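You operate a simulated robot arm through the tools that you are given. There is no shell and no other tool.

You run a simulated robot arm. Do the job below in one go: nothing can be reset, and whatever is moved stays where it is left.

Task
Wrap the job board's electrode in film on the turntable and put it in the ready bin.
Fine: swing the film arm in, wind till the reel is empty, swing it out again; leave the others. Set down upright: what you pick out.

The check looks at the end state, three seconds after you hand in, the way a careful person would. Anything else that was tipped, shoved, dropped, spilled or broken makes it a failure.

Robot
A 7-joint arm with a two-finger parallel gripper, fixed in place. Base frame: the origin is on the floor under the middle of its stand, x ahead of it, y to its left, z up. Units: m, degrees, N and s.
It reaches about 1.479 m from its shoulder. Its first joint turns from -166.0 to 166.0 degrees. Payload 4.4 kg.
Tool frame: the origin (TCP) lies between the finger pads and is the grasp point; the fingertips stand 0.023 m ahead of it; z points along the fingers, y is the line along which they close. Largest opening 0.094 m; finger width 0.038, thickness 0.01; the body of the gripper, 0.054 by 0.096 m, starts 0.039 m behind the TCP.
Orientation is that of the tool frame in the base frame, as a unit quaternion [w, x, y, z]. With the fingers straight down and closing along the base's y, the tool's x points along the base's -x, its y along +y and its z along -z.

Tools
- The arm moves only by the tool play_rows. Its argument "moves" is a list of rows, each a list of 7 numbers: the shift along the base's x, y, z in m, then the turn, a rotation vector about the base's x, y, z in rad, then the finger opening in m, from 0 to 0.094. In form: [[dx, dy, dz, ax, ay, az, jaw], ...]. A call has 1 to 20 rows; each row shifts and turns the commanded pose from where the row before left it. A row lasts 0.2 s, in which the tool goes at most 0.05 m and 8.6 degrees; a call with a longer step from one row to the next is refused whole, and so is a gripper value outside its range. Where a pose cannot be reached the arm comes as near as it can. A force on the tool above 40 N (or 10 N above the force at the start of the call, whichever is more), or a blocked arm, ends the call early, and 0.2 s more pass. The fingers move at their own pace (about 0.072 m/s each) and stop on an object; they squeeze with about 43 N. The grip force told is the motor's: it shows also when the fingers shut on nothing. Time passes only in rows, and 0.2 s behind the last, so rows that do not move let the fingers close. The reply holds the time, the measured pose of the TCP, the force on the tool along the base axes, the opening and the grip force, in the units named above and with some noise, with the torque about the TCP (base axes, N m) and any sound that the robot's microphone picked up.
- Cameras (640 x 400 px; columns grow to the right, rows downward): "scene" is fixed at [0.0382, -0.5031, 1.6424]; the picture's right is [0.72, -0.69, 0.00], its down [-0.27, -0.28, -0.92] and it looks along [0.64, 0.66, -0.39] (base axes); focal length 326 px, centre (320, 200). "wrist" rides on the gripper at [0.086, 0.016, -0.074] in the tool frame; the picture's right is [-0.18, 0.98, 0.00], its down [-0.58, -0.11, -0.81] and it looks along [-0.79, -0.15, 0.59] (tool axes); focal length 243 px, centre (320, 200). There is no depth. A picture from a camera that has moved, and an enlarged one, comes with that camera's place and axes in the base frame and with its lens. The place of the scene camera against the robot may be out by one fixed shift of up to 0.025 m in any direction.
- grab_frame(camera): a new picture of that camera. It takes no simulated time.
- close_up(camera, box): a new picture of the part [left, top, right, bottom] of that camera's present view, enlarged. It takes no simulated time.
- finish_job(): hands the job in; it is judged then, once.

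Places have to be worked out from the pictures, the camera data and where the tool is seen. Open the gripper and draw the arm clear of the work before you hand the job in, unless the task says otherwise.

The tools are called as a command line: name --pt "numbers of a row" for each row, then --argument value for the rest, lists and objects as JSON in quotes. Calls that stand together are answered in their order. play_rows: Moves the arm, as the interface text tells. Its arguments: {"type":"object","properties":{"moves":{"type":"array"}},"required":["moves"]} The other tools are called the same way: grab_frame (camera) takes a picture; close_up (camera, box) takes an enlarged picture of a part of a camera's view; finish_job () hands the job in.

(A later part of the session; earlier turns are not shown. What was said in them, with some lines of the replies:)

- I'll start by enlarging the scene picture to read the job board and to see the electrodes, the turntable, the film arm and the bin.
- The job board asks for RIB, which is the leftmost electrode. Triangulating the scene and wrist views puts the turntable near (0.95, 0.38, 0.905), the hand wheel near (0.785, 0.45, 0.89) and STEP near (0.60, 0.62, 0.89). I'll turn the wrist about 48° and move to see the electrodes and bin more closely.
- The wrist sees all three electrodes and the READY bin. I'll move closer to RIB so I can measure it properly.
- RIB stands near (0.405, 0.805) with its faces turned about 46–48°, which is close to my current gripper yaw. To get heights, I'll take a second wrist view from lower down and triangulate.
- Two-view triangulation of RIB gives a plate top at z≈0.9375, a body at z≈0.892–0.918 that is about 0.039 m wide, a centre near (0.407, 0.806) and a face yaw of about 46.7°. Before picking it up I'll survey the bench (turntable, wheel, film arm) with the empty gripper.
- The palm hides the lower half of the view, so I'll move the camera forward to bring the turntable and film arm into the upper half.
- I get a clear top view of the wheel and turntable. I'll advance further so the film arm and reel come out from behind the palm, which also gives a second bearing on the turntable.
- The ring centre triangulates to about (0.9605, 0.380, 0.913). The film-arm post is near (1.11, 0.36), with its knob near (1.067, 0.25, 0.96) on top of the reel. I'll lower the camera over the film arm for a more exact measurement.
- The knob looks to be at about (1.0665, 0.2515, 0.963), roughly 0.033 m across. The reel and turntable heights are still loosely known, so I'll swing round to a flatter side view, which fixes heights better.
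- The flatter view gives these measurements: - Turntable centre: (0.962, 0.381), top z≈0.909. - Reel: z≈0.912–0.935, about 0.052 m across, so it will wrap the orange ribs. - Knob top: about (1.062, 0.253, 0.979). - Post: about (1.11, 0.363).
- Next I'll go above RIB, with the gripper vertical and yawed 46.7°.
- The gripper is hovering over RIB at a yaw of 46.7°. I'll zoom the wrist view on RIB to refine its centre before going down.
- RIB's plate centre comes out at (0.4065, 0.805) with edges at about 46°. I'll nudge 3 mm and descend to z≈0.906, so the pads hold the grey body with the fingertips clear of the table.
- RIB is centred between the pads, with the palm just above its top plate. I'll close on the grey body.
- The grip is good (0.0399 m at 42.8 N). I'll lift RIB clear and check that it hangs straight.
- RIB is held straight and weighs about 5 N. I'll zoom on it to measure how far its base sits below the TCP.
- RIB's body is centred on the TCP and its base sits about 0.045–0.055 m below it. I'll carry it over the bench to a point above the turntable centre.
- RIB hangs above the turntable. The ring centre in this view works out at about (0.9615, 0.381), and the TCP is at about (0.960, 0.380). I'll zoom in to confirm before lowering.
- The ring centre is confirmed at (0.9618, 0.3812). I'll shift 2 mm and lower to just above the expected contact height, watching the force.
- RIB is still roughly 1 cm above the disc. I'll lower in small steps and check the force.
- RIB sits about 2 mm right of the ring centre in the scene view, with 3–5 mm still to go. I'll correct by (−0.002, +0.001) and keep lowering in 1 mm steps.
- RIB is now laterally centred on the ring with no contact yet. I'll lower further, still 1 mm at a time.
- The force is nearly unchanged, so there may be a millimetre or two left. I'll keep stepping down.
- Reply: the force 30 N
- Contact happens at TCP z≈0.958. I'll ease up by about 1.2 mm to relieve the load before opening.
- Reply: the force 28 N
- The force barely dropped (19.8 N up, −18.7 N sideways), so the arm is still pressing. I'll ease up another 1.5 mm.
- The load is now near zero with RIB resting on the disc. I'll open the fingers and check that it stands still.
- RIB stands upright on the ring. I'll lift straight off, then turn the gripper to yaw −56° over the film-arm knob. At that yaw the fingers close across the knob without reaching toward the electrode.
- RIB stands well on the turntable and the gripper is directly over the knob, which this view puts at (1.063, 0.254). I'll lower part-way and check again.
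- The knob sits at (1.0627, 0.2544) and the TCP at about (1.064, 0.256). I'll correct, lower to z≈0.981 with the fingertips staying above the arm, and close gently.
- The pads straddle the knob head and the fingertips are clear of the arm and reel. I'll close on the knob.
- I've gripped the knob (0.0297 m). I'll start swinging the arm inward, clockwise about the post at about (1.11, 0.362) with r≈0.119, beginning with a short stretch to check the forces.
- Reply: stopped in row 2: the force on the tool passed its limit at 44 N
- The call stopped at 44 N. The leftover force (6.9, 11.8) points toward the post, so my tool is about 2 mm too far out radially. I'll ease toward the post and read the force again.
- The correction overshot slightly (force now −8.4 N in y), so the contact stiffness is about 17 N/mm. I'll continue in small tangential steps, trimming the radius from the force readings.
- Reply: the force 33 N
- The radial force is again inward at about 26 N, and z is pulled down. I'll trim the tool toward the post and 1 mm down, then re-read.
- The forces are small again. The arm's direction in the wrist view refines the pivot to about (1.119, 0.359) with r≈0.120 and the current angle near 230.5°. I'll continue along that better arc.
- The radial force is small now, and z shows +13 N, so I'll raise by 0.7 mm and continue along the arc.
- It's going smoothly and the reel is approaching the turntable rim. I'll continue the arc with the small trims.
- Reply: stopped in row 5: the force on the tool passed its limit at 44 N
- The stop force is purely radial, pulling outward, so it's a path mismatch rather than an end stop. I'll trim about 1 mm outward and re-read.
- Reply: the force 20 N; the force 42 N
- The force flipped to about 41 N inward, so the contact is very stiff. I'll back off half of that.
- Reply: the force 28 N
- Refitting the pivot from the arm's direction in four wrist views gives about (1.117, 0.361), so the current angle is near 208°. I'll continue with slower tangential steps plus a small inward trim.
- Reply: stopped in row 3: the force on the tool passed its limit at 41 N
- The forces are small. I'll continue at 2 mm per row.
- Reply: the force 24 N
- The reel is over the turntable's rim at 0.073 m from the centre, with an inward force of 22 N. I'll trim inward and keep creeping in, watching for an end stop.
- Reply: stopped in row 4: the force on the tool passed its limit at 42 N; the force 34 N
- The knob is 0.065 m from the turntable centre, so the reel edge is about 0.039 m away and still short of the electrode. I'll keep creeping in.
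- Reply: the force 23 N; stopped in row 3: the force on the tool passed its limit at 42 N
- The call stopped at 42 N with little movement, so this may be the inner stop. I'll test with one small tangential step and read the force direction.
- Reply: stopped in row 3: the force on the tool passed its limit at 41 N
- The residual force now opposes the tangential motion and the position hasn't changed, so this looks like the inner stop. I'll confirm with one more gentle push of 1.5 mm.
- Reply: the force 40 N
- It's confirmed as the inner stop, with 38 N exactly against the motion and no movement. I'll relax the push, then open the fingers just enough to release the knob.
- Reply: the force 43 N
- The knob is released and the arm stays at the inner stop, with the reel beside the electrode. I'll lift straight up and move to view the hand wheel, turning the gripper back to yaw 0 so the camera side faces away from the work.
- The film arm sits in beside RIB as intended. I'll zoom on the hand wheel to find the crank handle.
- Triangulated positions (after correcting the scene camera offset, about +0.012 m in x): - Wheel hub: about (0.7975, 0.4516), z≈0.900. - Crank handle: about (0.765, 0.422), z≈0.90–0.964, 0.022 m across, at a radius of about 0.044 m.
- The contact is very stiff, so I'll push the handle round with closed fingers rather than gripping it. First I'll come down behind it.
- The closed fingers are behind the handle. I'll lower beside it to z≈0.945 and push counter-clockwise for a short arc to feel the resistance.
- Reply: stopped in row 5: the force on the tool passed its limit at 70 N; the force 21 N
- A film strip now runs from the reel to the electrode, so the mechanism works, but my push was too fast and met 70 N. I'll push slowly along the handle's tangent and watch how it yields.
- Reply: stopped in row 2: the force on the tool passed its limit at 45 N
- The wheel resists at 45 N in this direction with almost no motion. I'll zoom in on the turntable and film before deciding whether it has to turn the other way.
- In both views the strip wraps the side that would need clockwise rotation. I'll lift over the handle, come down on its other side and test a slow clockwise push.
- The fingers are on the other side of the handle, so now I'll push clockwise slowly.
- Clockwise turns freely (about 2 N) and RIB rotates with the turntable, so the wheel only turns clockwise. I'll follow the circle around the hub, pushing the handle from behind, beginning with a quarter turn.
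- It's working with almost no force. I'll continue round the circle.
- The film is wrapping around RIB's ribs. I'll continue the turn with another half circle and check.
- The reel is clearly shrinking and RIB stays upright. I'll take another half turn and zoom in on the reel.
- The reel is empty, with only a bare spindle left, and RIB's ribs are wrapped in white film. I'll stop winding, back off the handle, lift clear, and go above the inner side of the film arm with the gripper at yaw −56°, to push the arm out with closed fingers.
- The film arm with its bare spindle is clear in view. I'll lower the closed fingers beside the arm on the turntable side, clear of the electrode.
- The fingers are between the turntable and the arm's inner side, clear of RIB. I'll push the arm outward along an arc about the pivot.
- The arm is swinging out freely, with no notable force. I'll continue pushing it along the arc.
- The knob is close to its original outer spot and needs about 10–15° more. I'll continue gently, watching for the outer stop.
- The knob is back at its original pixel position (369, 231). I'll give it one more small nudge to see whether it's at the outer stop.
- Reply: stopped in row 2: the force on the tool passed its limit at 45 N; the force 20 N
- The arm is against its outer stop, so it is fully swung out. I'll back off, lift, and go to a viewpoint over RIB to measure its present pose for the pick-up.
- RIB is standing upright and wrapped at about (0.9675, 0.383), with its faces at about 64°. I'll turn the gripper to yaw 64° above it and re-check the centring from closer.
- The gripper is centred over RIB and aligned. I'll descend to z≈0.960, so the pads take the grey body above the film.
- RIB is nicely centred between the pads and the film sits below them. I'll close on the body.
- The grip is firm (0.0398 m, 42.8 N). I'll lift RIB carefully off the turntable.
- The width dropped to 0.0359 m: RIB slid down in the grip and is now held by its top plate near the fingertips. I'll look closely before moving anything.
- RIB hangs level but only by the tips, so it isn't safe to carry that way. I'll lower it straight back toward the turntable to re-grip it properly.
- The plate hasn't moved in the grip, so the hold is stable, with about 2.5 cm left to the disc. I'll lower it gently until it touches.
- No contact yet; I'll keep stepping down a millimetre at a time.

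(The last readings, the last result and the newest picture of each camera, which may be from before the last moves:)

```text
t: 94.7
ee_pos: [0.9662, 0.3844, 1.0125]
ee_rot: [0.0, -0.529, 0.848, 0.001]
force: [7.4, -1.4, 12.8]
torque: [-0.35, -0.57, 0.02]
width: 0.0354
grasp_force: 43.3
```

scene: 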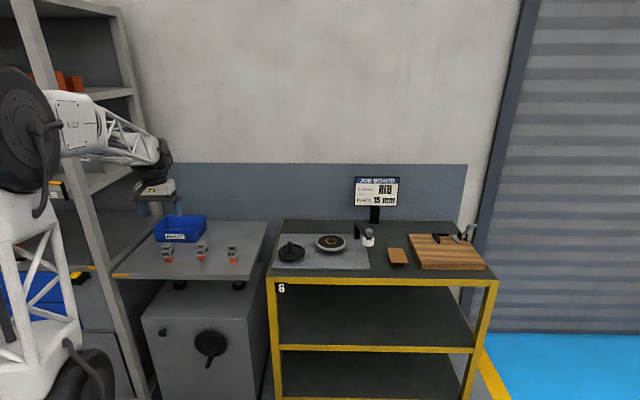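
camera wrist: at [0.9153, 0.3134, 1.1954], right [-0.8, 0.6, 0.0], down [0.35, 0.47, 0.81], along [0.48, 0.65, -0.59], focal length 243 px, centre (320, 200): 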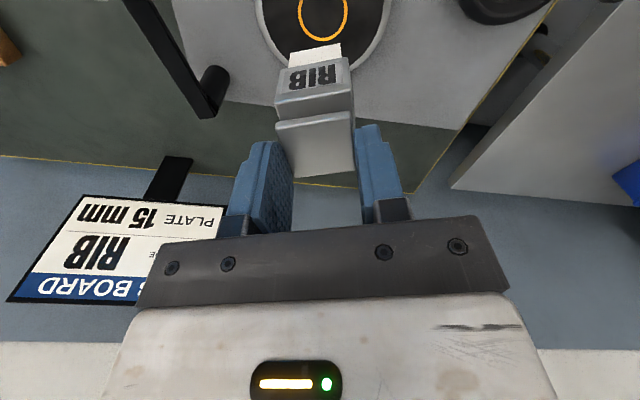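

RIB is touching the disc. I'll ease up slightly and open the fingers.

play_rows --pt "0 0 0.0007 0 0 0 0.03" --pt "0 0 0 0 0 0 0.03" --pt "0 0 0 0 0 0 0.045" --pt "0 0 0 0 0 0 0.07" --pt "0 0 0 0 0 0 0.09" --pt "0 0 0 0 0 0 0.09"

close_up --camera "scene" --box '[300, 205, 364, 245]'

close_up --camera "wrist" --box '[220, 60, 420, 185]'

```text
t: 96.1
ee_pos: [0.9653, 0.3845, 1.0108]
ee_rot: [0.0, -0.529, 0.849, 0.001]
force: [-0.7, -0.4, 0.0]
torque: [0.0, 0.01, -0.01]
width: 0.0897
grasp_force: 0.0
```

```text
10.00 times, centred on (332, 225) of scene
camera zoom: at [0.0382, -0.5031, 1.6424], right [0.72, -0.69, 0.0], down [-0.27, -0.28, -0.92], along [0.64, 0.66, -0.39], focal length 3264 px, centre (200, -50)
```

zoom: 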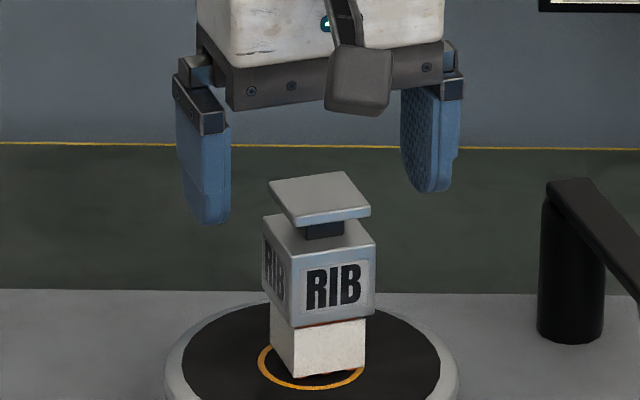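

```text
3.20 times, centred on (320, 122) of wrist
camera zoom: at [0.9142, 0.3135, 1.0862], right [-0.8, 0.6, 0.0], down [0.35, 0.47, 0.81], along [0.48, 0.65, -0.59], focal length 776 px, centre (320, 448)
```

zoom: 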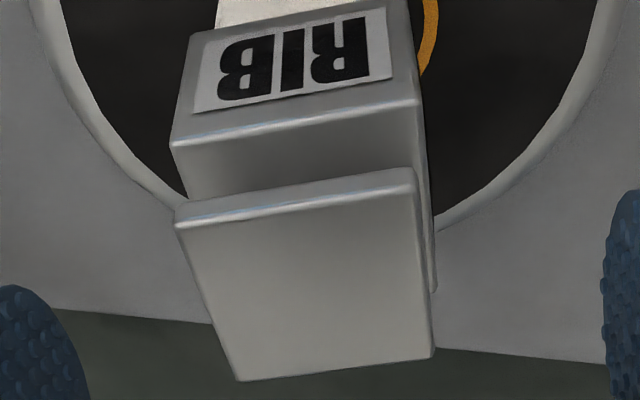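

RIB stands upright again. I'll go down to z≈0.957 and re-grip lower on the body, with the pads fully on it.

play_rows --pt "0 0 -0.02 0 0 0 0.09" --pt "0 0 -0.016 0 0 0 0.09" --pt "0 0 -0.01 0 0 0 0.09" --pt "0 0 -0.008 0 0 0 0.09" --pt "0 0 0 0 0 0 0.09"

close_up --camera "wrist" --box '[200, 60, 440, 210]'

close_up --camera "scene" --box '[300, 205, 364, 245]'

```text
t: 97.3
ee_pos: [0.9668, 0.3847, 0.9567]
ee_rot: [0.0, -0.529, 0.849, 0.001]
force: [-0.1, -0.6, 0.1]
torque: [-0.01, 0.0, 0.02]
width: 0.09
grasp_force: 0.1
```

```text
2.67 times, centred on (320, 135) of wrist
camera zoom: at [0.9135, 0.3137, 1.032], right [-0.8, 0.6, 0.0], down [0.35, 0.47, 0.81], along [0.48, 0.65, -0.59], focal length 647 px, centre (320, 373)
```

zoom: 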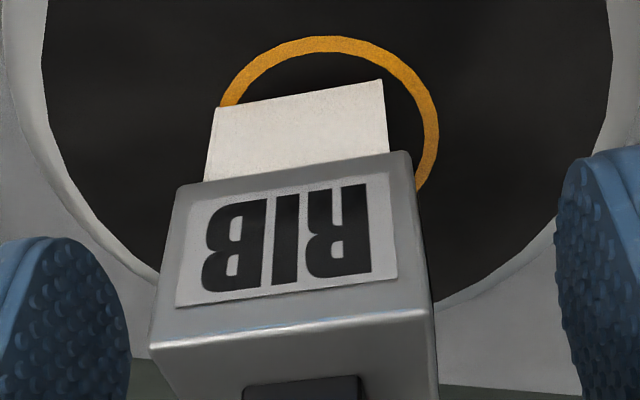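

```text
10.00 times, centred on (332, 225) of scene
camera zoom: at [0.0382, -0.5031, 1.6424], right [0.72, -0.69, 0.0], down [-0.27, -0.28, -0.92], along [0.64, 0.66, -0.39], focal length 3264 px, centre (200, -50)
```

zoom: 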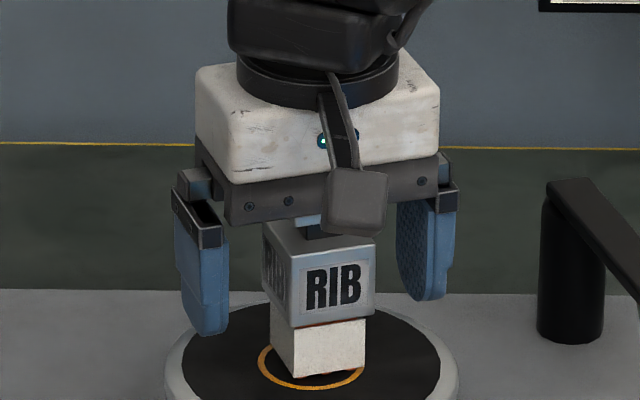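

The alignment is fine. I'll close, then lift only about 6 mm slowly to test the hold.

play_rows --pt "0 0 0 0 0 0 0.06" --pt "0 0 0 0 0 0 0.03" --pt "0 0 0 0 0 0 0.02" --pt "0 0 0 0 0 0 0.02" --pt "0 0 0 0 0 0 0.02" --pt "0 0 0 0 0 0 0.02"

play_rows --pt "0 0 0.002 0 0 0 0.02" --pt "0 0 0.002 0 0 0 0.02" --pt "0 0 0.002 0 0 0 0.02" --pt "0 0 0 0 0 0 0.02"

close_up --camera "wrist" --box '[200, 60, 440, 210]'

close_up --camera "scene" --box '[300, 205, 364, 245]'

```text
t: 98.7
ee_pos: [0.9655, 0.384, 0.9575]
ee_rot: [0.001, -0.529, 0.848, 0.001]
force: [4.5, -3.8, 1.7]
torque: [-0.12, -0.13, 0.0]
width: 0.0399
grasp_force: 43.2
```

```text
t: 99.7
ee_pos: [0.9662, 0.3848, 0.963]
ee_rot: [-0.001, -0.528, 0.849, 0.001]
force: [0.0, 0.4, -6.1]
torque: [0.0, -0.01, 0.02]
width: 0.04
grasp_force: 42.9
```

```text
2.67 times, centred on (320, 135) of wrist
camera zoom: at [0.9138, 0.314, 1.038], right [-0.8, 0.6, 0.0], down [0.35, 0.47, 0.81], along [0.48, 0.65, -0.59], focal length 647 px, centre (320, 373)
```

zoom: 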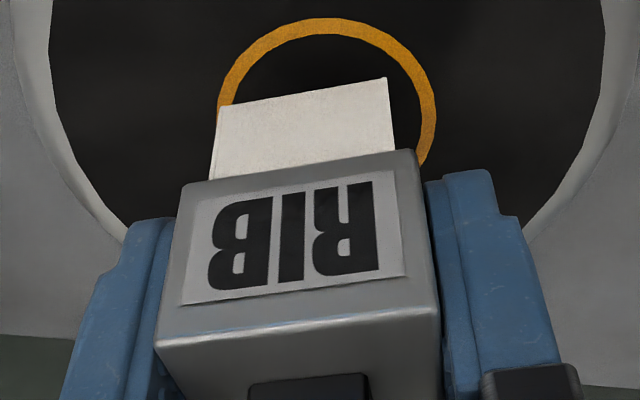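

```text
10.00 times, centred on (332, 225) of scene
camera zoom: at [0.0382, -0.5031, 1.6424], right [0.72, -0.69, 0.0], down [-0.27, -0.28, -0.92], along [0.64, 0.66, -0.39], focal length 3264 px, centre (200, -50)
```

zoom: 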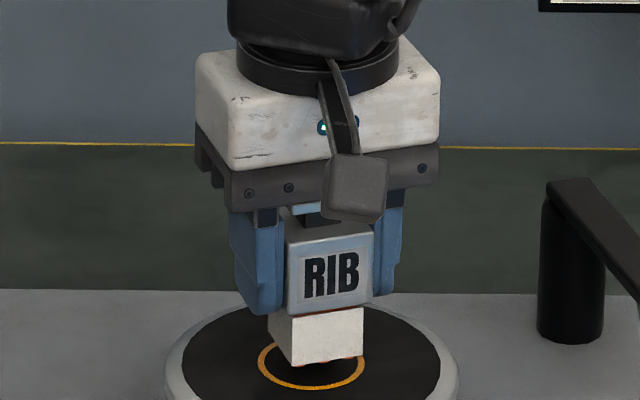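

This time RIB came up cleanly with the pads still on the body (−6.1 N, 0.040 m). I'll keep lifting gently and re-check.

play_rows --pt "0 0 0.005 0 0 0 0.02" --pt "0 0 0.008 0 0 0 0.02" --pt "0 0 0.01 0 0 0 0.02" --pt "0 0 0.012 0 0 0 0.02" --pt "0 0 0.012 0 0 0 0.02" --pt "0 0 0.01 0 0 0 0.02" --pt "0 0 0 0 0 0 0.02"

close_up --camera "wrist" --box '[200, 60, 440, 210]'

```text
t: 101.3
ee_pos: [0.966, 0.3848, 1.0199]
ee_rot: [0.0, -0.53, 0.848, 0.001]
force: [0.8, -1.1, -5.4]
torque: [0.03, 0.0, 0.01]
width: 0.0399
grasp_force: 43.2
```

```text
2.67 times, centred on (320, 135) of wrist
camera zoom: at [0.9136, 0.3137, 1.0945], right [-0.8, 0.6, 0.0], down [0.35, 0.47, 0.81], along [0.48, 0.65, -0.59], focal length 647 px, centre (320, 373)
```

zoom: 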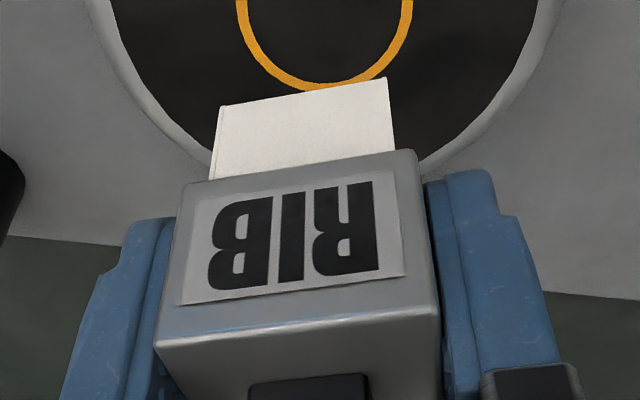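

There's no slip at all, so the hold is solid. I'll raise to z≈1.12 and carry it toward the READY bin in moderate steps, turning the gripper to the bin's ~45° orientation.

play_rows --pt "0 0 0.015 0 0 0 0.02" --pt "0 0 0.025 0 0 0 0.02" --pt "0 0 0.03 0 0 0 0.02" --pt "0 0 0.025 0 0 0 0.02" --pt "-0.008 0.0111 0.005 0 0 -0.008 0.02" --pt "-0.016 0.0222 0 0 0 -0.016 0.02" --pt "-0.0215 0.0299 0 0 0 -0.016 0.02" --pt "-0.0215 0.0299 0 0 0 -0.016 0.02" --pt "-0.0215 0.0299 0 0 0 -0.016 0.02" --pt "-0.0215 0.0299 0 0 0 -0.016 0.02" --pt "-0.0215 0.0299 0 0 0 -0.016 0.02" --pt "-0.0215 0.0299 0 0 0 -0.016 0.02" --pt "-0.0215 0.0299 0 0 0 -0.016 0.02" --pt "-0.0215 0.0299 0 0 0 -0.016 0.02" --pt "-0.0215 0.0299 0 0 0 -0.016 0.02" --pt "-0.0215 0.0299 0 0 0 -0.016 0.02" --pt "-0.0215 0.0299 0 0 0 -0.016 0.02" --pt "-0.0215 0.0299 0 0 0 -0.016 0.02" --pt "-0.016 0.0222 0 0 0 -0.016 0.02" --pt "-0.008 0.0111 0 0 0 -0.016 0.02"

grab_frame --camera "wrist"

grab_frame --camera "scene"

```text
t: 105.5
ee_pos: [0.6579, 0.8106, 1.1186]
ee_rot: [-0.001, -0.42, 0.908, 0.001]
force: [-0.4, -0.1, -5.5]
torque: [-0.01, 0.03, 0.01]
width: 0.0399
grasp_force: 43.1
```

```text
taken
camera wrist: at [0.5914, 0.7541, 1.1947], right [-0.63, 0.78, 0.0], down [0.46, 0.37, 0.81], along [0.63, 0.51, -0.59], focal length 243 px, centre (320, 200)
```

wrist: 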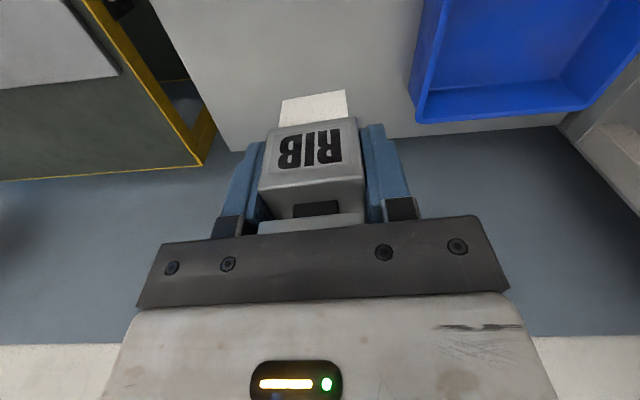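

```text
taken
```

scene: 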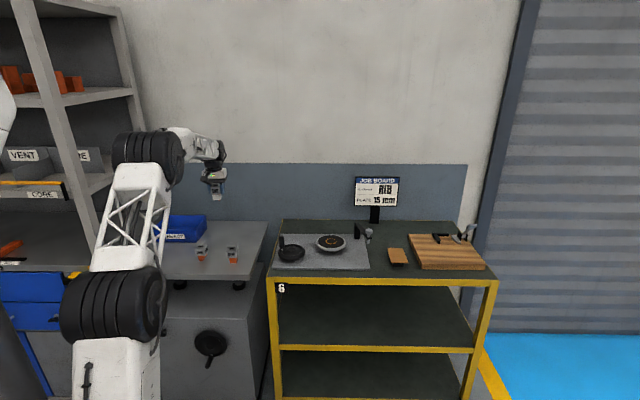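

RIB is held securely and the bin's inside is visible to the wrist camera. I'll zoom on the bin to place its rim and floor precisely.

close_up --camera "wrist" --box '[400, 0, 640, 150]'

```text
2.67 times, centred on (520, 75) of wrist
camera zoom: at [0.5914, 0.7541, 1.1947], right [-0.63, 0.78, 0.0], down [0.46, 0.37, 0.81], along [0.63, 0.51, -0.59], focal length 647 px, centre (-213, 533)
```

zoom: 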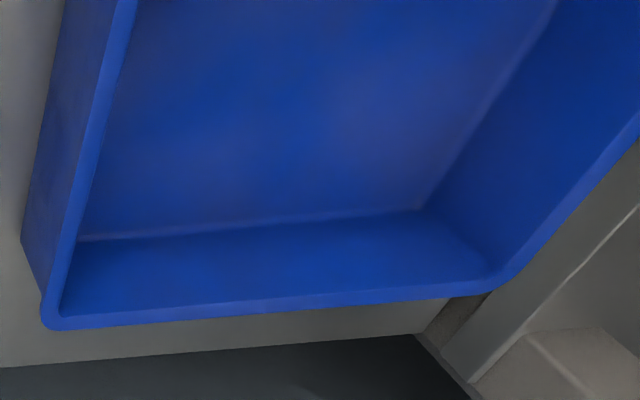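

The bin rim corners agree from both cameras (z≈0.932, centre about (0.538, 0.981)). I'll move RIB over the bin's centre.

play_rows --pt "-0.015 0.0213 0 0 0 -0.012 0.02" --pt "-0.023 0.0326 0 0 0 -0.012 0.02" --pt "-0.025 0.0354 0 0 0 -0.012 0.02" --pt "-0.025 0.0354 0 0 0 -0.012 0.02" --pt "-0.02 0.0283 0 0 0 -0.012 0.02" --pt "-0.012 0.017 0 0 0 -0.012 0.02" --pt "0 0 0 0 0 0 0.02" --pt "0 0 0 0 0 0 0.02"

grab_frame --camera "wrist"

close_up --camera "scene" --box '[130, 150, 274, 240]'

```text
t: 107.3
ee_pos: [0.5392, 0.9788, 1.1184]
ee_rot: [-0.001, -0.386, 0.922, 0.001]
force: [0.1, 0.4, -6.4]
torque: [-0.02, 0.0, 0.0]
width: 0.04
grasp_force: 43.3
```

```text
taken
camera wrist: at [0.4678, 0.9288, 1.1938], right [-0.57, 0.82, 0.0], down [0.49, 0.34, 0.81], along [0.66, 0.46, -0.59], focal length 243 px, centre (320, 200)
```

wrist: 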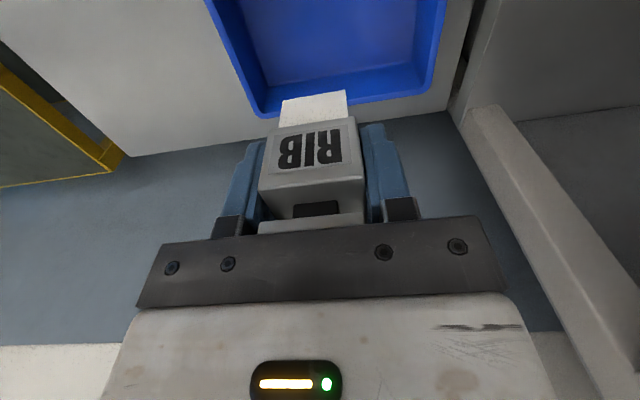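

```text
4.44 times, centred on (202, 195) of scene
camera zoom: at [0.0382, -0.5031, 1.6424], right [0.72, -0.69, 0.0], down [-0.27, -0.28, -0.92], along [0.64, 0.66, -0.39], focal length 1451 px, centre (844, 222)
```

zoom: 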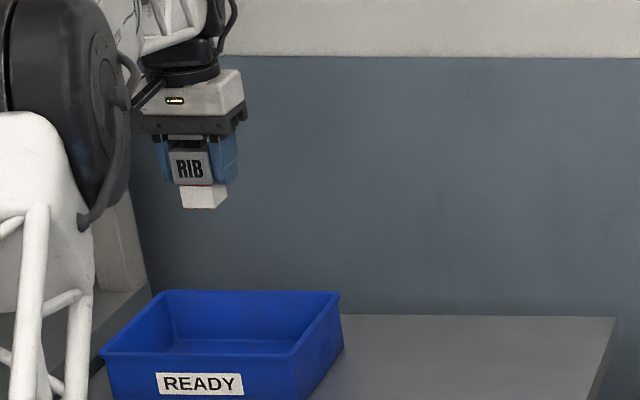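

RIB is centred over the bin opening. I'll lower it in to just above the floor and check.

play_rows --pt "0 0 -0.02 0 0 0 0.02" --pt "0 0 -0.035 0 0 0 0.02" --pt "0 0 -0.035 0 0 0 0.02" --pt "0 0 -0.03 0 0 0 0.02" --pt "0 0 -0.025 0 0 0 0.02" --pt "0 0 -0.015 0 0 0 0.02" --pt "0 0 -0.008 0 0 0 0.02" --pt "0 0 0 0 0 0 0.02"

grab_frame --camera "wrist"

close_up --camera "scene" --box '[140, 190, 236, 250]'

```text
t: 109.1
ee_pos: [0.5397, 0.9791, 0.9508]
ee_rot: [0.0, -0.387, 0.922, 0.002]
force: [0.2, -0.5, -6.5]
torque: [0.04, 0.01, -0.03]
width: 0.0397
grasp_force: 42.9
```

```text
taken
camera wrist: at [0.4687, 0.9288, 1.0258], right [-0.57, 0.82, 0.0], down [0.49, 0.34, 0.81], along [0.66, 0.46, -0.59], focal length 243 px, centre (320, 200)
```

wrist: 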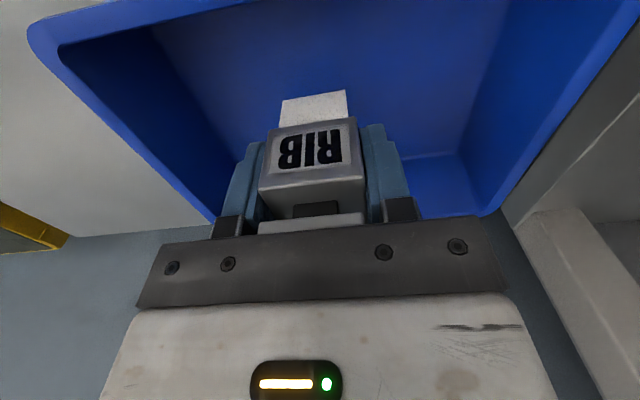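

```text
6.67 times, centred on (188, 220) of scene
camera zoom: at [0.0382, -0.5031, 1.6424], right [0.72, -0.69, 0.0], down [-0.27, -0.28, -0.92], along [0.64, 0.66, -0.39], focal length 2176 px, centre (1200, 67)
```

zoom: 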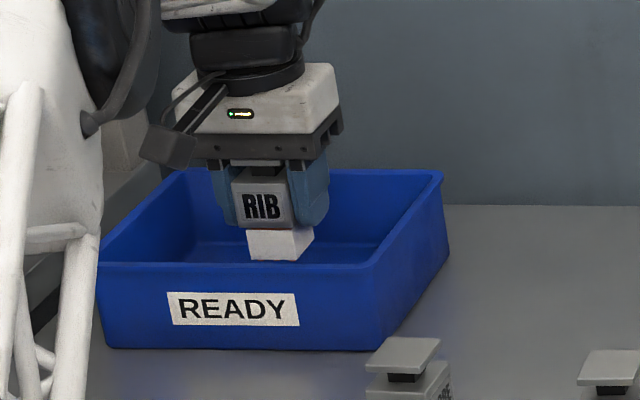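

RIB is inside the bin, clear of the walls. I'll continue down in small steps until the floor is felt.

play_rows --pt "0 0 -0.005 0 0 0 0.02" --pt "0 0 -0.005 0 0 0 0.02" --pt "0 0 -0.004 0 0 0 0.02" --pt "0 0 -0.003 0 0 0 0.02" --pt "0 0 0 0 0 0 0.02"

play_rows --pt "0 0 -0.003 0 0 0 0.02" --pt "0 0 -0.002 0 0 0 0.02" --pt "0 0 -0.002 0 0 0 0.02" --pt "0 0 0 0 0 0 0.02"

```text
t: 110.3
ee_pos: [0.5423, 0.9787, 0.9351]
ee_rot: [0.0, -0.387, 0.922, 0.0]
force: [0.1, 0.5, -5.6]
torque: [0.03, 0.01, -0.05]
width: 0.0397
grasp_force: 42.7
```

```text
t: 111.3
ee_pos: [0.5413, 0.9794, 0.9279]
ee_rot: [0.0, -0.387, 0.922, 0.0]
force: [0.0, -0.2, -6.3]
torque: [0.0, 0.02, 0.01]
width: 0.0399
grasp_force: 43.3
```

play_rows --pt "0 0 -0.002 0 0 0 0.02" --pt "0 0 -0.002 0 0 0 0.02" --pt "0 0 -0.002 0 0 0 0.02" --pt "0 0 0 0 0 0 0.02"

close_up --camera "scene" --box '[140, 190, 236, 250]'

grab_frame --camera "wrist"

```text
t: 112.3
ee_pos: [0.5402, 0.9812, 0.922]
ee_rot: [-0.001, -0.386, 0.922, 0.001]
force: [-0.6, -0.2, -6.2]
torque: [-0.01, 0.03, -0.01]
width: 0.04
grasp_force: 42.7
```

```text
6.67 times, centred on (188, 220) of scene
camera zoom: at [0.0382, -0.5031, 1.6424], right [0.72, -0.69, 0.0], down [-0.27, -0.28, -0.92], along [0.64, 0.66, -0.39], focal length 2176 px, centre (1200, 67)
```

zoom: 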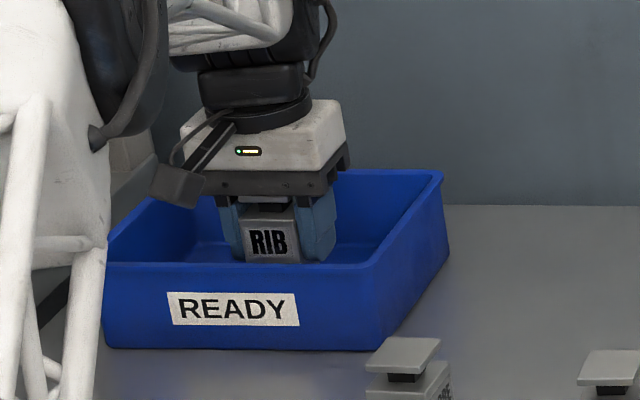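

```text
taken
camera wrist: at [0.4694, 0.9298, 0.9965], right [-0.57, 0.82, 0.0], down [0.49, 0.34, 0.81], along [0.66, 0.46, -0.59], focal length 243 px, centre (320, 200)
```

wrist: 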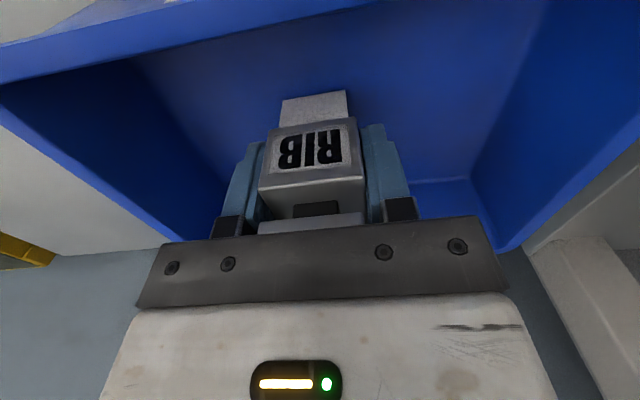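

No contact yet, with RIB's base close to the bin floor. I'll continue in finer steps.

play_rows --pt "0 0 -0.0015 0 0 0 0.02" --pt "0 0 -0.0015 0 0 0 0.02" --pt "0 0 0 0 0 0 0.02"

play_rows --pt "0 0 -0.0012 0 0 0 0.02" --pt "0 0 -0.0012 0 0 0 0.02" --pt "0 0 0 0 0 0 0.02"

```text
t: 113.1
ee_pos: [0.5413, 0.9797, 0.9182]
ee_rot: [0.0, -0.387, 0.922, 0.0]
force: [0.4, 0.0, -5.9]
torque: [0.01, -0.02, 0.0]
width: 0.0401
grasp_force: 42.6
```

```text
t: 113.9
ee_pos: [0.5404, 0.9803, 0.917]
ee_rot: [0.0, -0.387, 0.922, 0.0]
force: [0.1, -0.4, -5.7]
torque: [0.02, 0.0, -0.02]
width: 0.0401
grasp_force: 42.7
```

play_rows --pt "0 0 -0.001 0 0 0 0.02" --pt "0 0 -0.001 0 0 0 0.02" --pt "0 0 0 0 0 0 0.02"

play_rows --pt "0 0 -0.001 0 0 0 0.02" --pt "0 0 0 0 0 0 0.02"

```text
t: 114.7
ee_pos: [0.5402, 0.9799, 0.9145]
ee_rot: [-0.001, -0.387, 0.922, 0.0]
force: [0.0, 0.2, -5.7]
torque: [0.02, -0.01, 0.01]
width: 0.0401
grasp_force: 43.3
```

```text
t: 115.3
ee_pos: [0.5407, 0.9801, 0.9142]
ee_rot: [-0.001, -0.387, 0.922, 0.001]
force: [0.3, 2.5, 0.8]
torque: [-0.02, -0.02, 0.02]
width: 0.0399
grasp_force: 42.9
```

RIB has touched the bin floor (force from −5.7 to +0.8 N), so its weight is now carried there. I'll open the fingers gently.

play_rows --pt "0 0 0 0 0 0 0.045" --pt "0 0 0 0 0 0 0.06" --pt "0 0 0 0 0 0 0.075" --pt "0 0 0 0 0 0 0.08" --pt "0 0 0 0 0 0 0.08"

grab_frame --camera "wrist"

close_up --camera "scene" --box '[140, 190, 236, 250]'

```text
t: 116.5
ee_pos: [0.5402, 0.9795, 0.9139]
ee_rot: [-0.001, -0.386, 0.922, 0.001]
force: [0.4, -0.5, -0.1]
torque: [0.04, -0.01, 0.04]
width: 0.0798
grasp_force: 0.1
```

```text
taken
camera wrist: at [0.4687, 0.9288, 0.9894], right [-0.57, 0.82, 0.0], down [0.49, 0.34, 0.81], along [0.66, 0.46, -0.59], focal length 243 px, centre (320, 200)
```

wrist: 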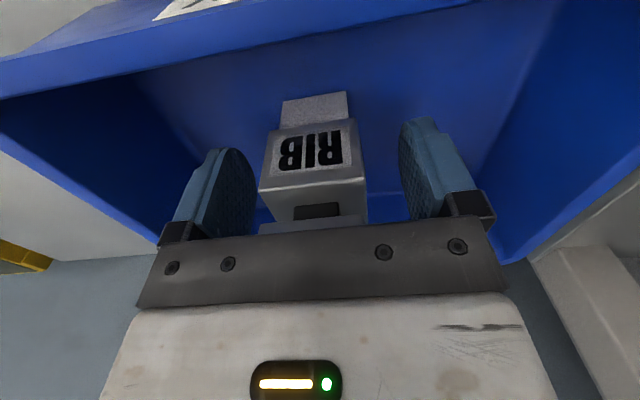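

```text
6.67 times, centred on (188, 220) of scene
camera zoom: at [0.0382, -0.5031, 1.6424], right [0.72, -0.69, 0.0], down [-0.27, -0.28, -0.92], along [0.64, 0.66, -0.39], focal length 2176 px, centre (1200, 67)
```

zoom: 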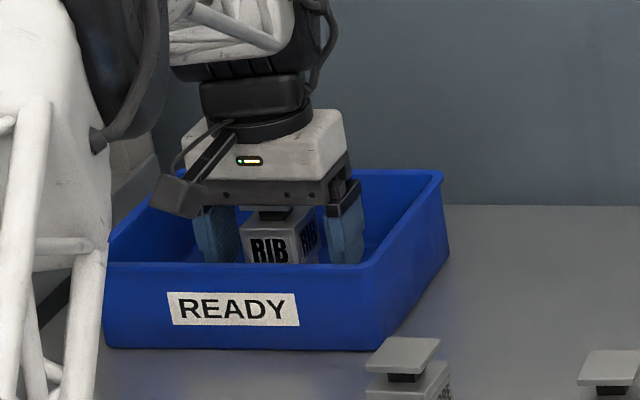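

RIB stands free and upright on the bin floor. I'll lift the gripper straight up, out of the bin.

play_rows --pt "0 0 0.008 0 0 0 0.08" --pt "0 0 0.02 0 0 0 0.08" --pt "0 0 0.035 0 0 0 0.08" --pt "0 0 0.045 0 0 0 0.08" --pt "0 0 0.045 0 0 0 0.08" --pt "0 0 0.045 0 0 0 0.08" --pt "0 0 0 0 0 0 0.08"

grab_frame --camera "wrist"

close_up --camera "scene" --box '[140, 190, 236, 250]'

```text
t: 118.1
ee_pos: [0.5408, 0.9783, 1.116]
ee_rot: [0.0, -0.387, 0.922, 0.001]
force: [0.0, -0.4, -0.1]
torque: [0.0, 0.0, -0.02]
width: 0.0802
grasp_force: 0.1
```

```text
taken
camera wrist: at [0.4701, 0.9277, 1.1916], right [-0.57, 0.82, 0.0], down [0.49, 0.34, 0.81], along [0.66, 0.46, -0.59], focal length 243 px, centre (320, 200)
```

wrist: 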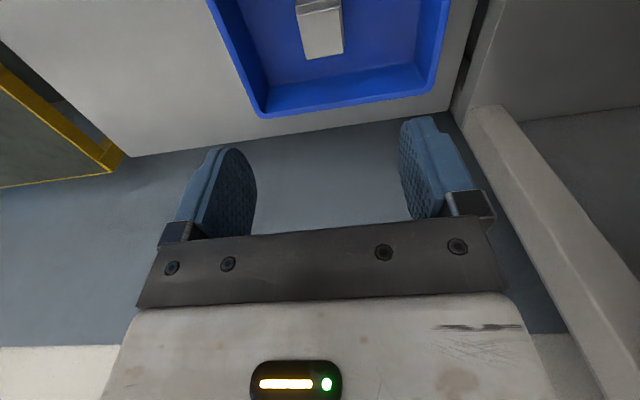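

```text
6.67 times, centred on (188, 220) of scene
camera zoom: at [0.0382, -0.5031, 1.6424], right [0.72, -0.69, 0.0], down [-0.27, -0.28, -0.92], along [0.64, 0.66, -0.39], focal length 2176 px, centre (1200, 67)
```

zoom: 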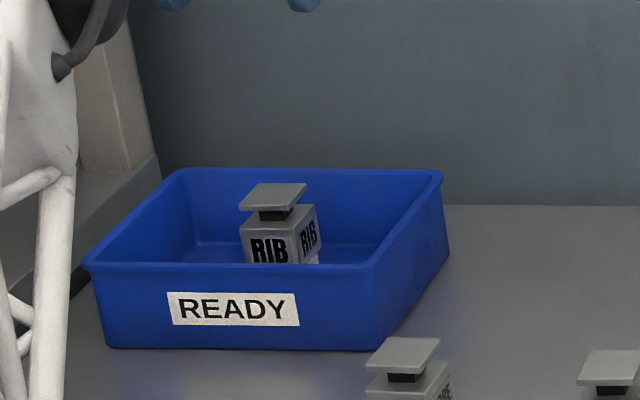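

RIB stands upright in the READY bin. I'll draw the arm back to near its starting pose and make a final check of the whole scene.

play_rows --pt "0 0 0.04 0 0 0 0.08" --pt "0 0 0.04 0 0 0 0.08" --pt "0 0 0.04 0 0 0 0.08" --pt "-0.002 -0.042 0 0 0 -0.06 0.08" --pt "-0.002 -0.042 0 0 0 -0.06 0.08" --pt "-0.002 -0.042 0 0 0 -0.06 0.08" --pt "-0.002 -0.042 0 0 0 -0.06 0.08" --pt "-0.002 -0.042 0 0 0 -0.06 0.08" --pt "-0.002 -0.042 0 0 0 -0.06 0.08" --pt "-0.002 -0.042 0 0 0 -0.06 0.08" --pt "-0.002 -0.042 0 0 0 -0.06 0.08" --pt "-0.002 -0.042 0 0 0 -0.06 0.08" --pt "-0.002 -0.042 0 0 0 -0.06 0.08" --pt "-0.002 -0.042 0 0 0 -0.06 0.08" --pt "-0.002 -0.042 0 0 0 -0.06 0.08" --pt "-0.002 -0.042 0 0 0 -0.06 0.08" --pt "0 0 0 0 0 0 0.09"

grab_frame --camera "scene"

close_up --camera "scene" --box '[130, 200, 274, 290]'

close_up --camera "scene" --box '[264, 205, 408, 295]'

```text
t: 121.7
ee_pos: [0.5103, 0.4306, 1.234]
ee_rot: [0.0, -0.006, 1.0, 0.0]
force: [0.2, 0.1, 0.2]
torque: [-0.03, 0.0, 0.01]
width: 0.0902
grasp_force: 0.0
```

```text
taken
```

scene: 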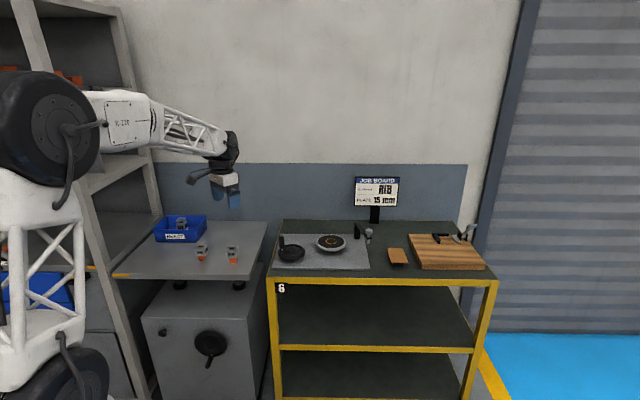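

```text
4.44 times, centred on (202, 245) of scene
camera zoom: at [0.0382, -0.5031, 1.6424], right [0.72, -0.69, 0.0], down [-0.27, -0.28, -0.92], along [0.64, 0.66, -0.39], focal length 1451 px, centre (844, 0)
```

zoom: 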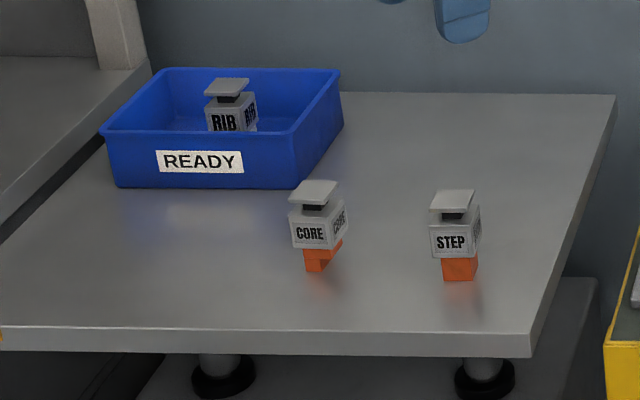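

```text
4.44 times, centred on (336, 250) of scene
camera zoom: at [0.0382, -0.5031, 1.6424], right [0.72, -0.69, 0.0], down [-0.27, -0.28, -0.92], along [0.64, 0.66, -0.39], focal length 1451 px, centre (249, -22)
```

zoom: 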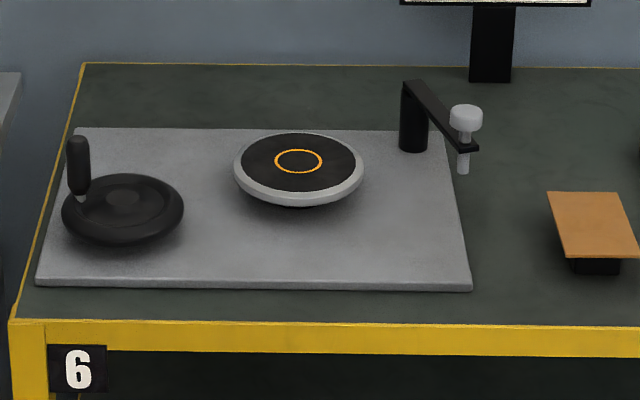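

The final check shows:
- RIB, wrapped in film, stands upright in the READY bin.
- CORE and STEP haven't moved.
- The reel is empty and the film arm is swung out at its stop.
- The gripper is open and clear of the work.

I'll hand the job in.

finish_job

```text
The job is handed in.
```

I wrapped the RIB electrode in film on the turntable and set it upright in the READY bin, then handed the job in. I haven't been told the result of the check.

- **Film:** I swung the film arm in to its stop and wound until the reel was empty, leaving only the bare spindle. Then I pushed the arm back out to its outer stop.
- **Wheel:** The hand wheel only turns clockwise. My first push, the other way, peaked at about 70 N and moved the handle only slightly. I saw no damage.
- **Grip slip:** On the first lift off the turntable, RIB slid down in the gripper until it hung by its top plate. It didn't drop. I lowered it back onto the turntable, gripped it again on the body, and the second lift held all the way to the bin.
- **Everything else:** In the last pictures, CORE and STEP are where they started and nothing else looks moved. The gripper is open and the arm is back near its starting position.
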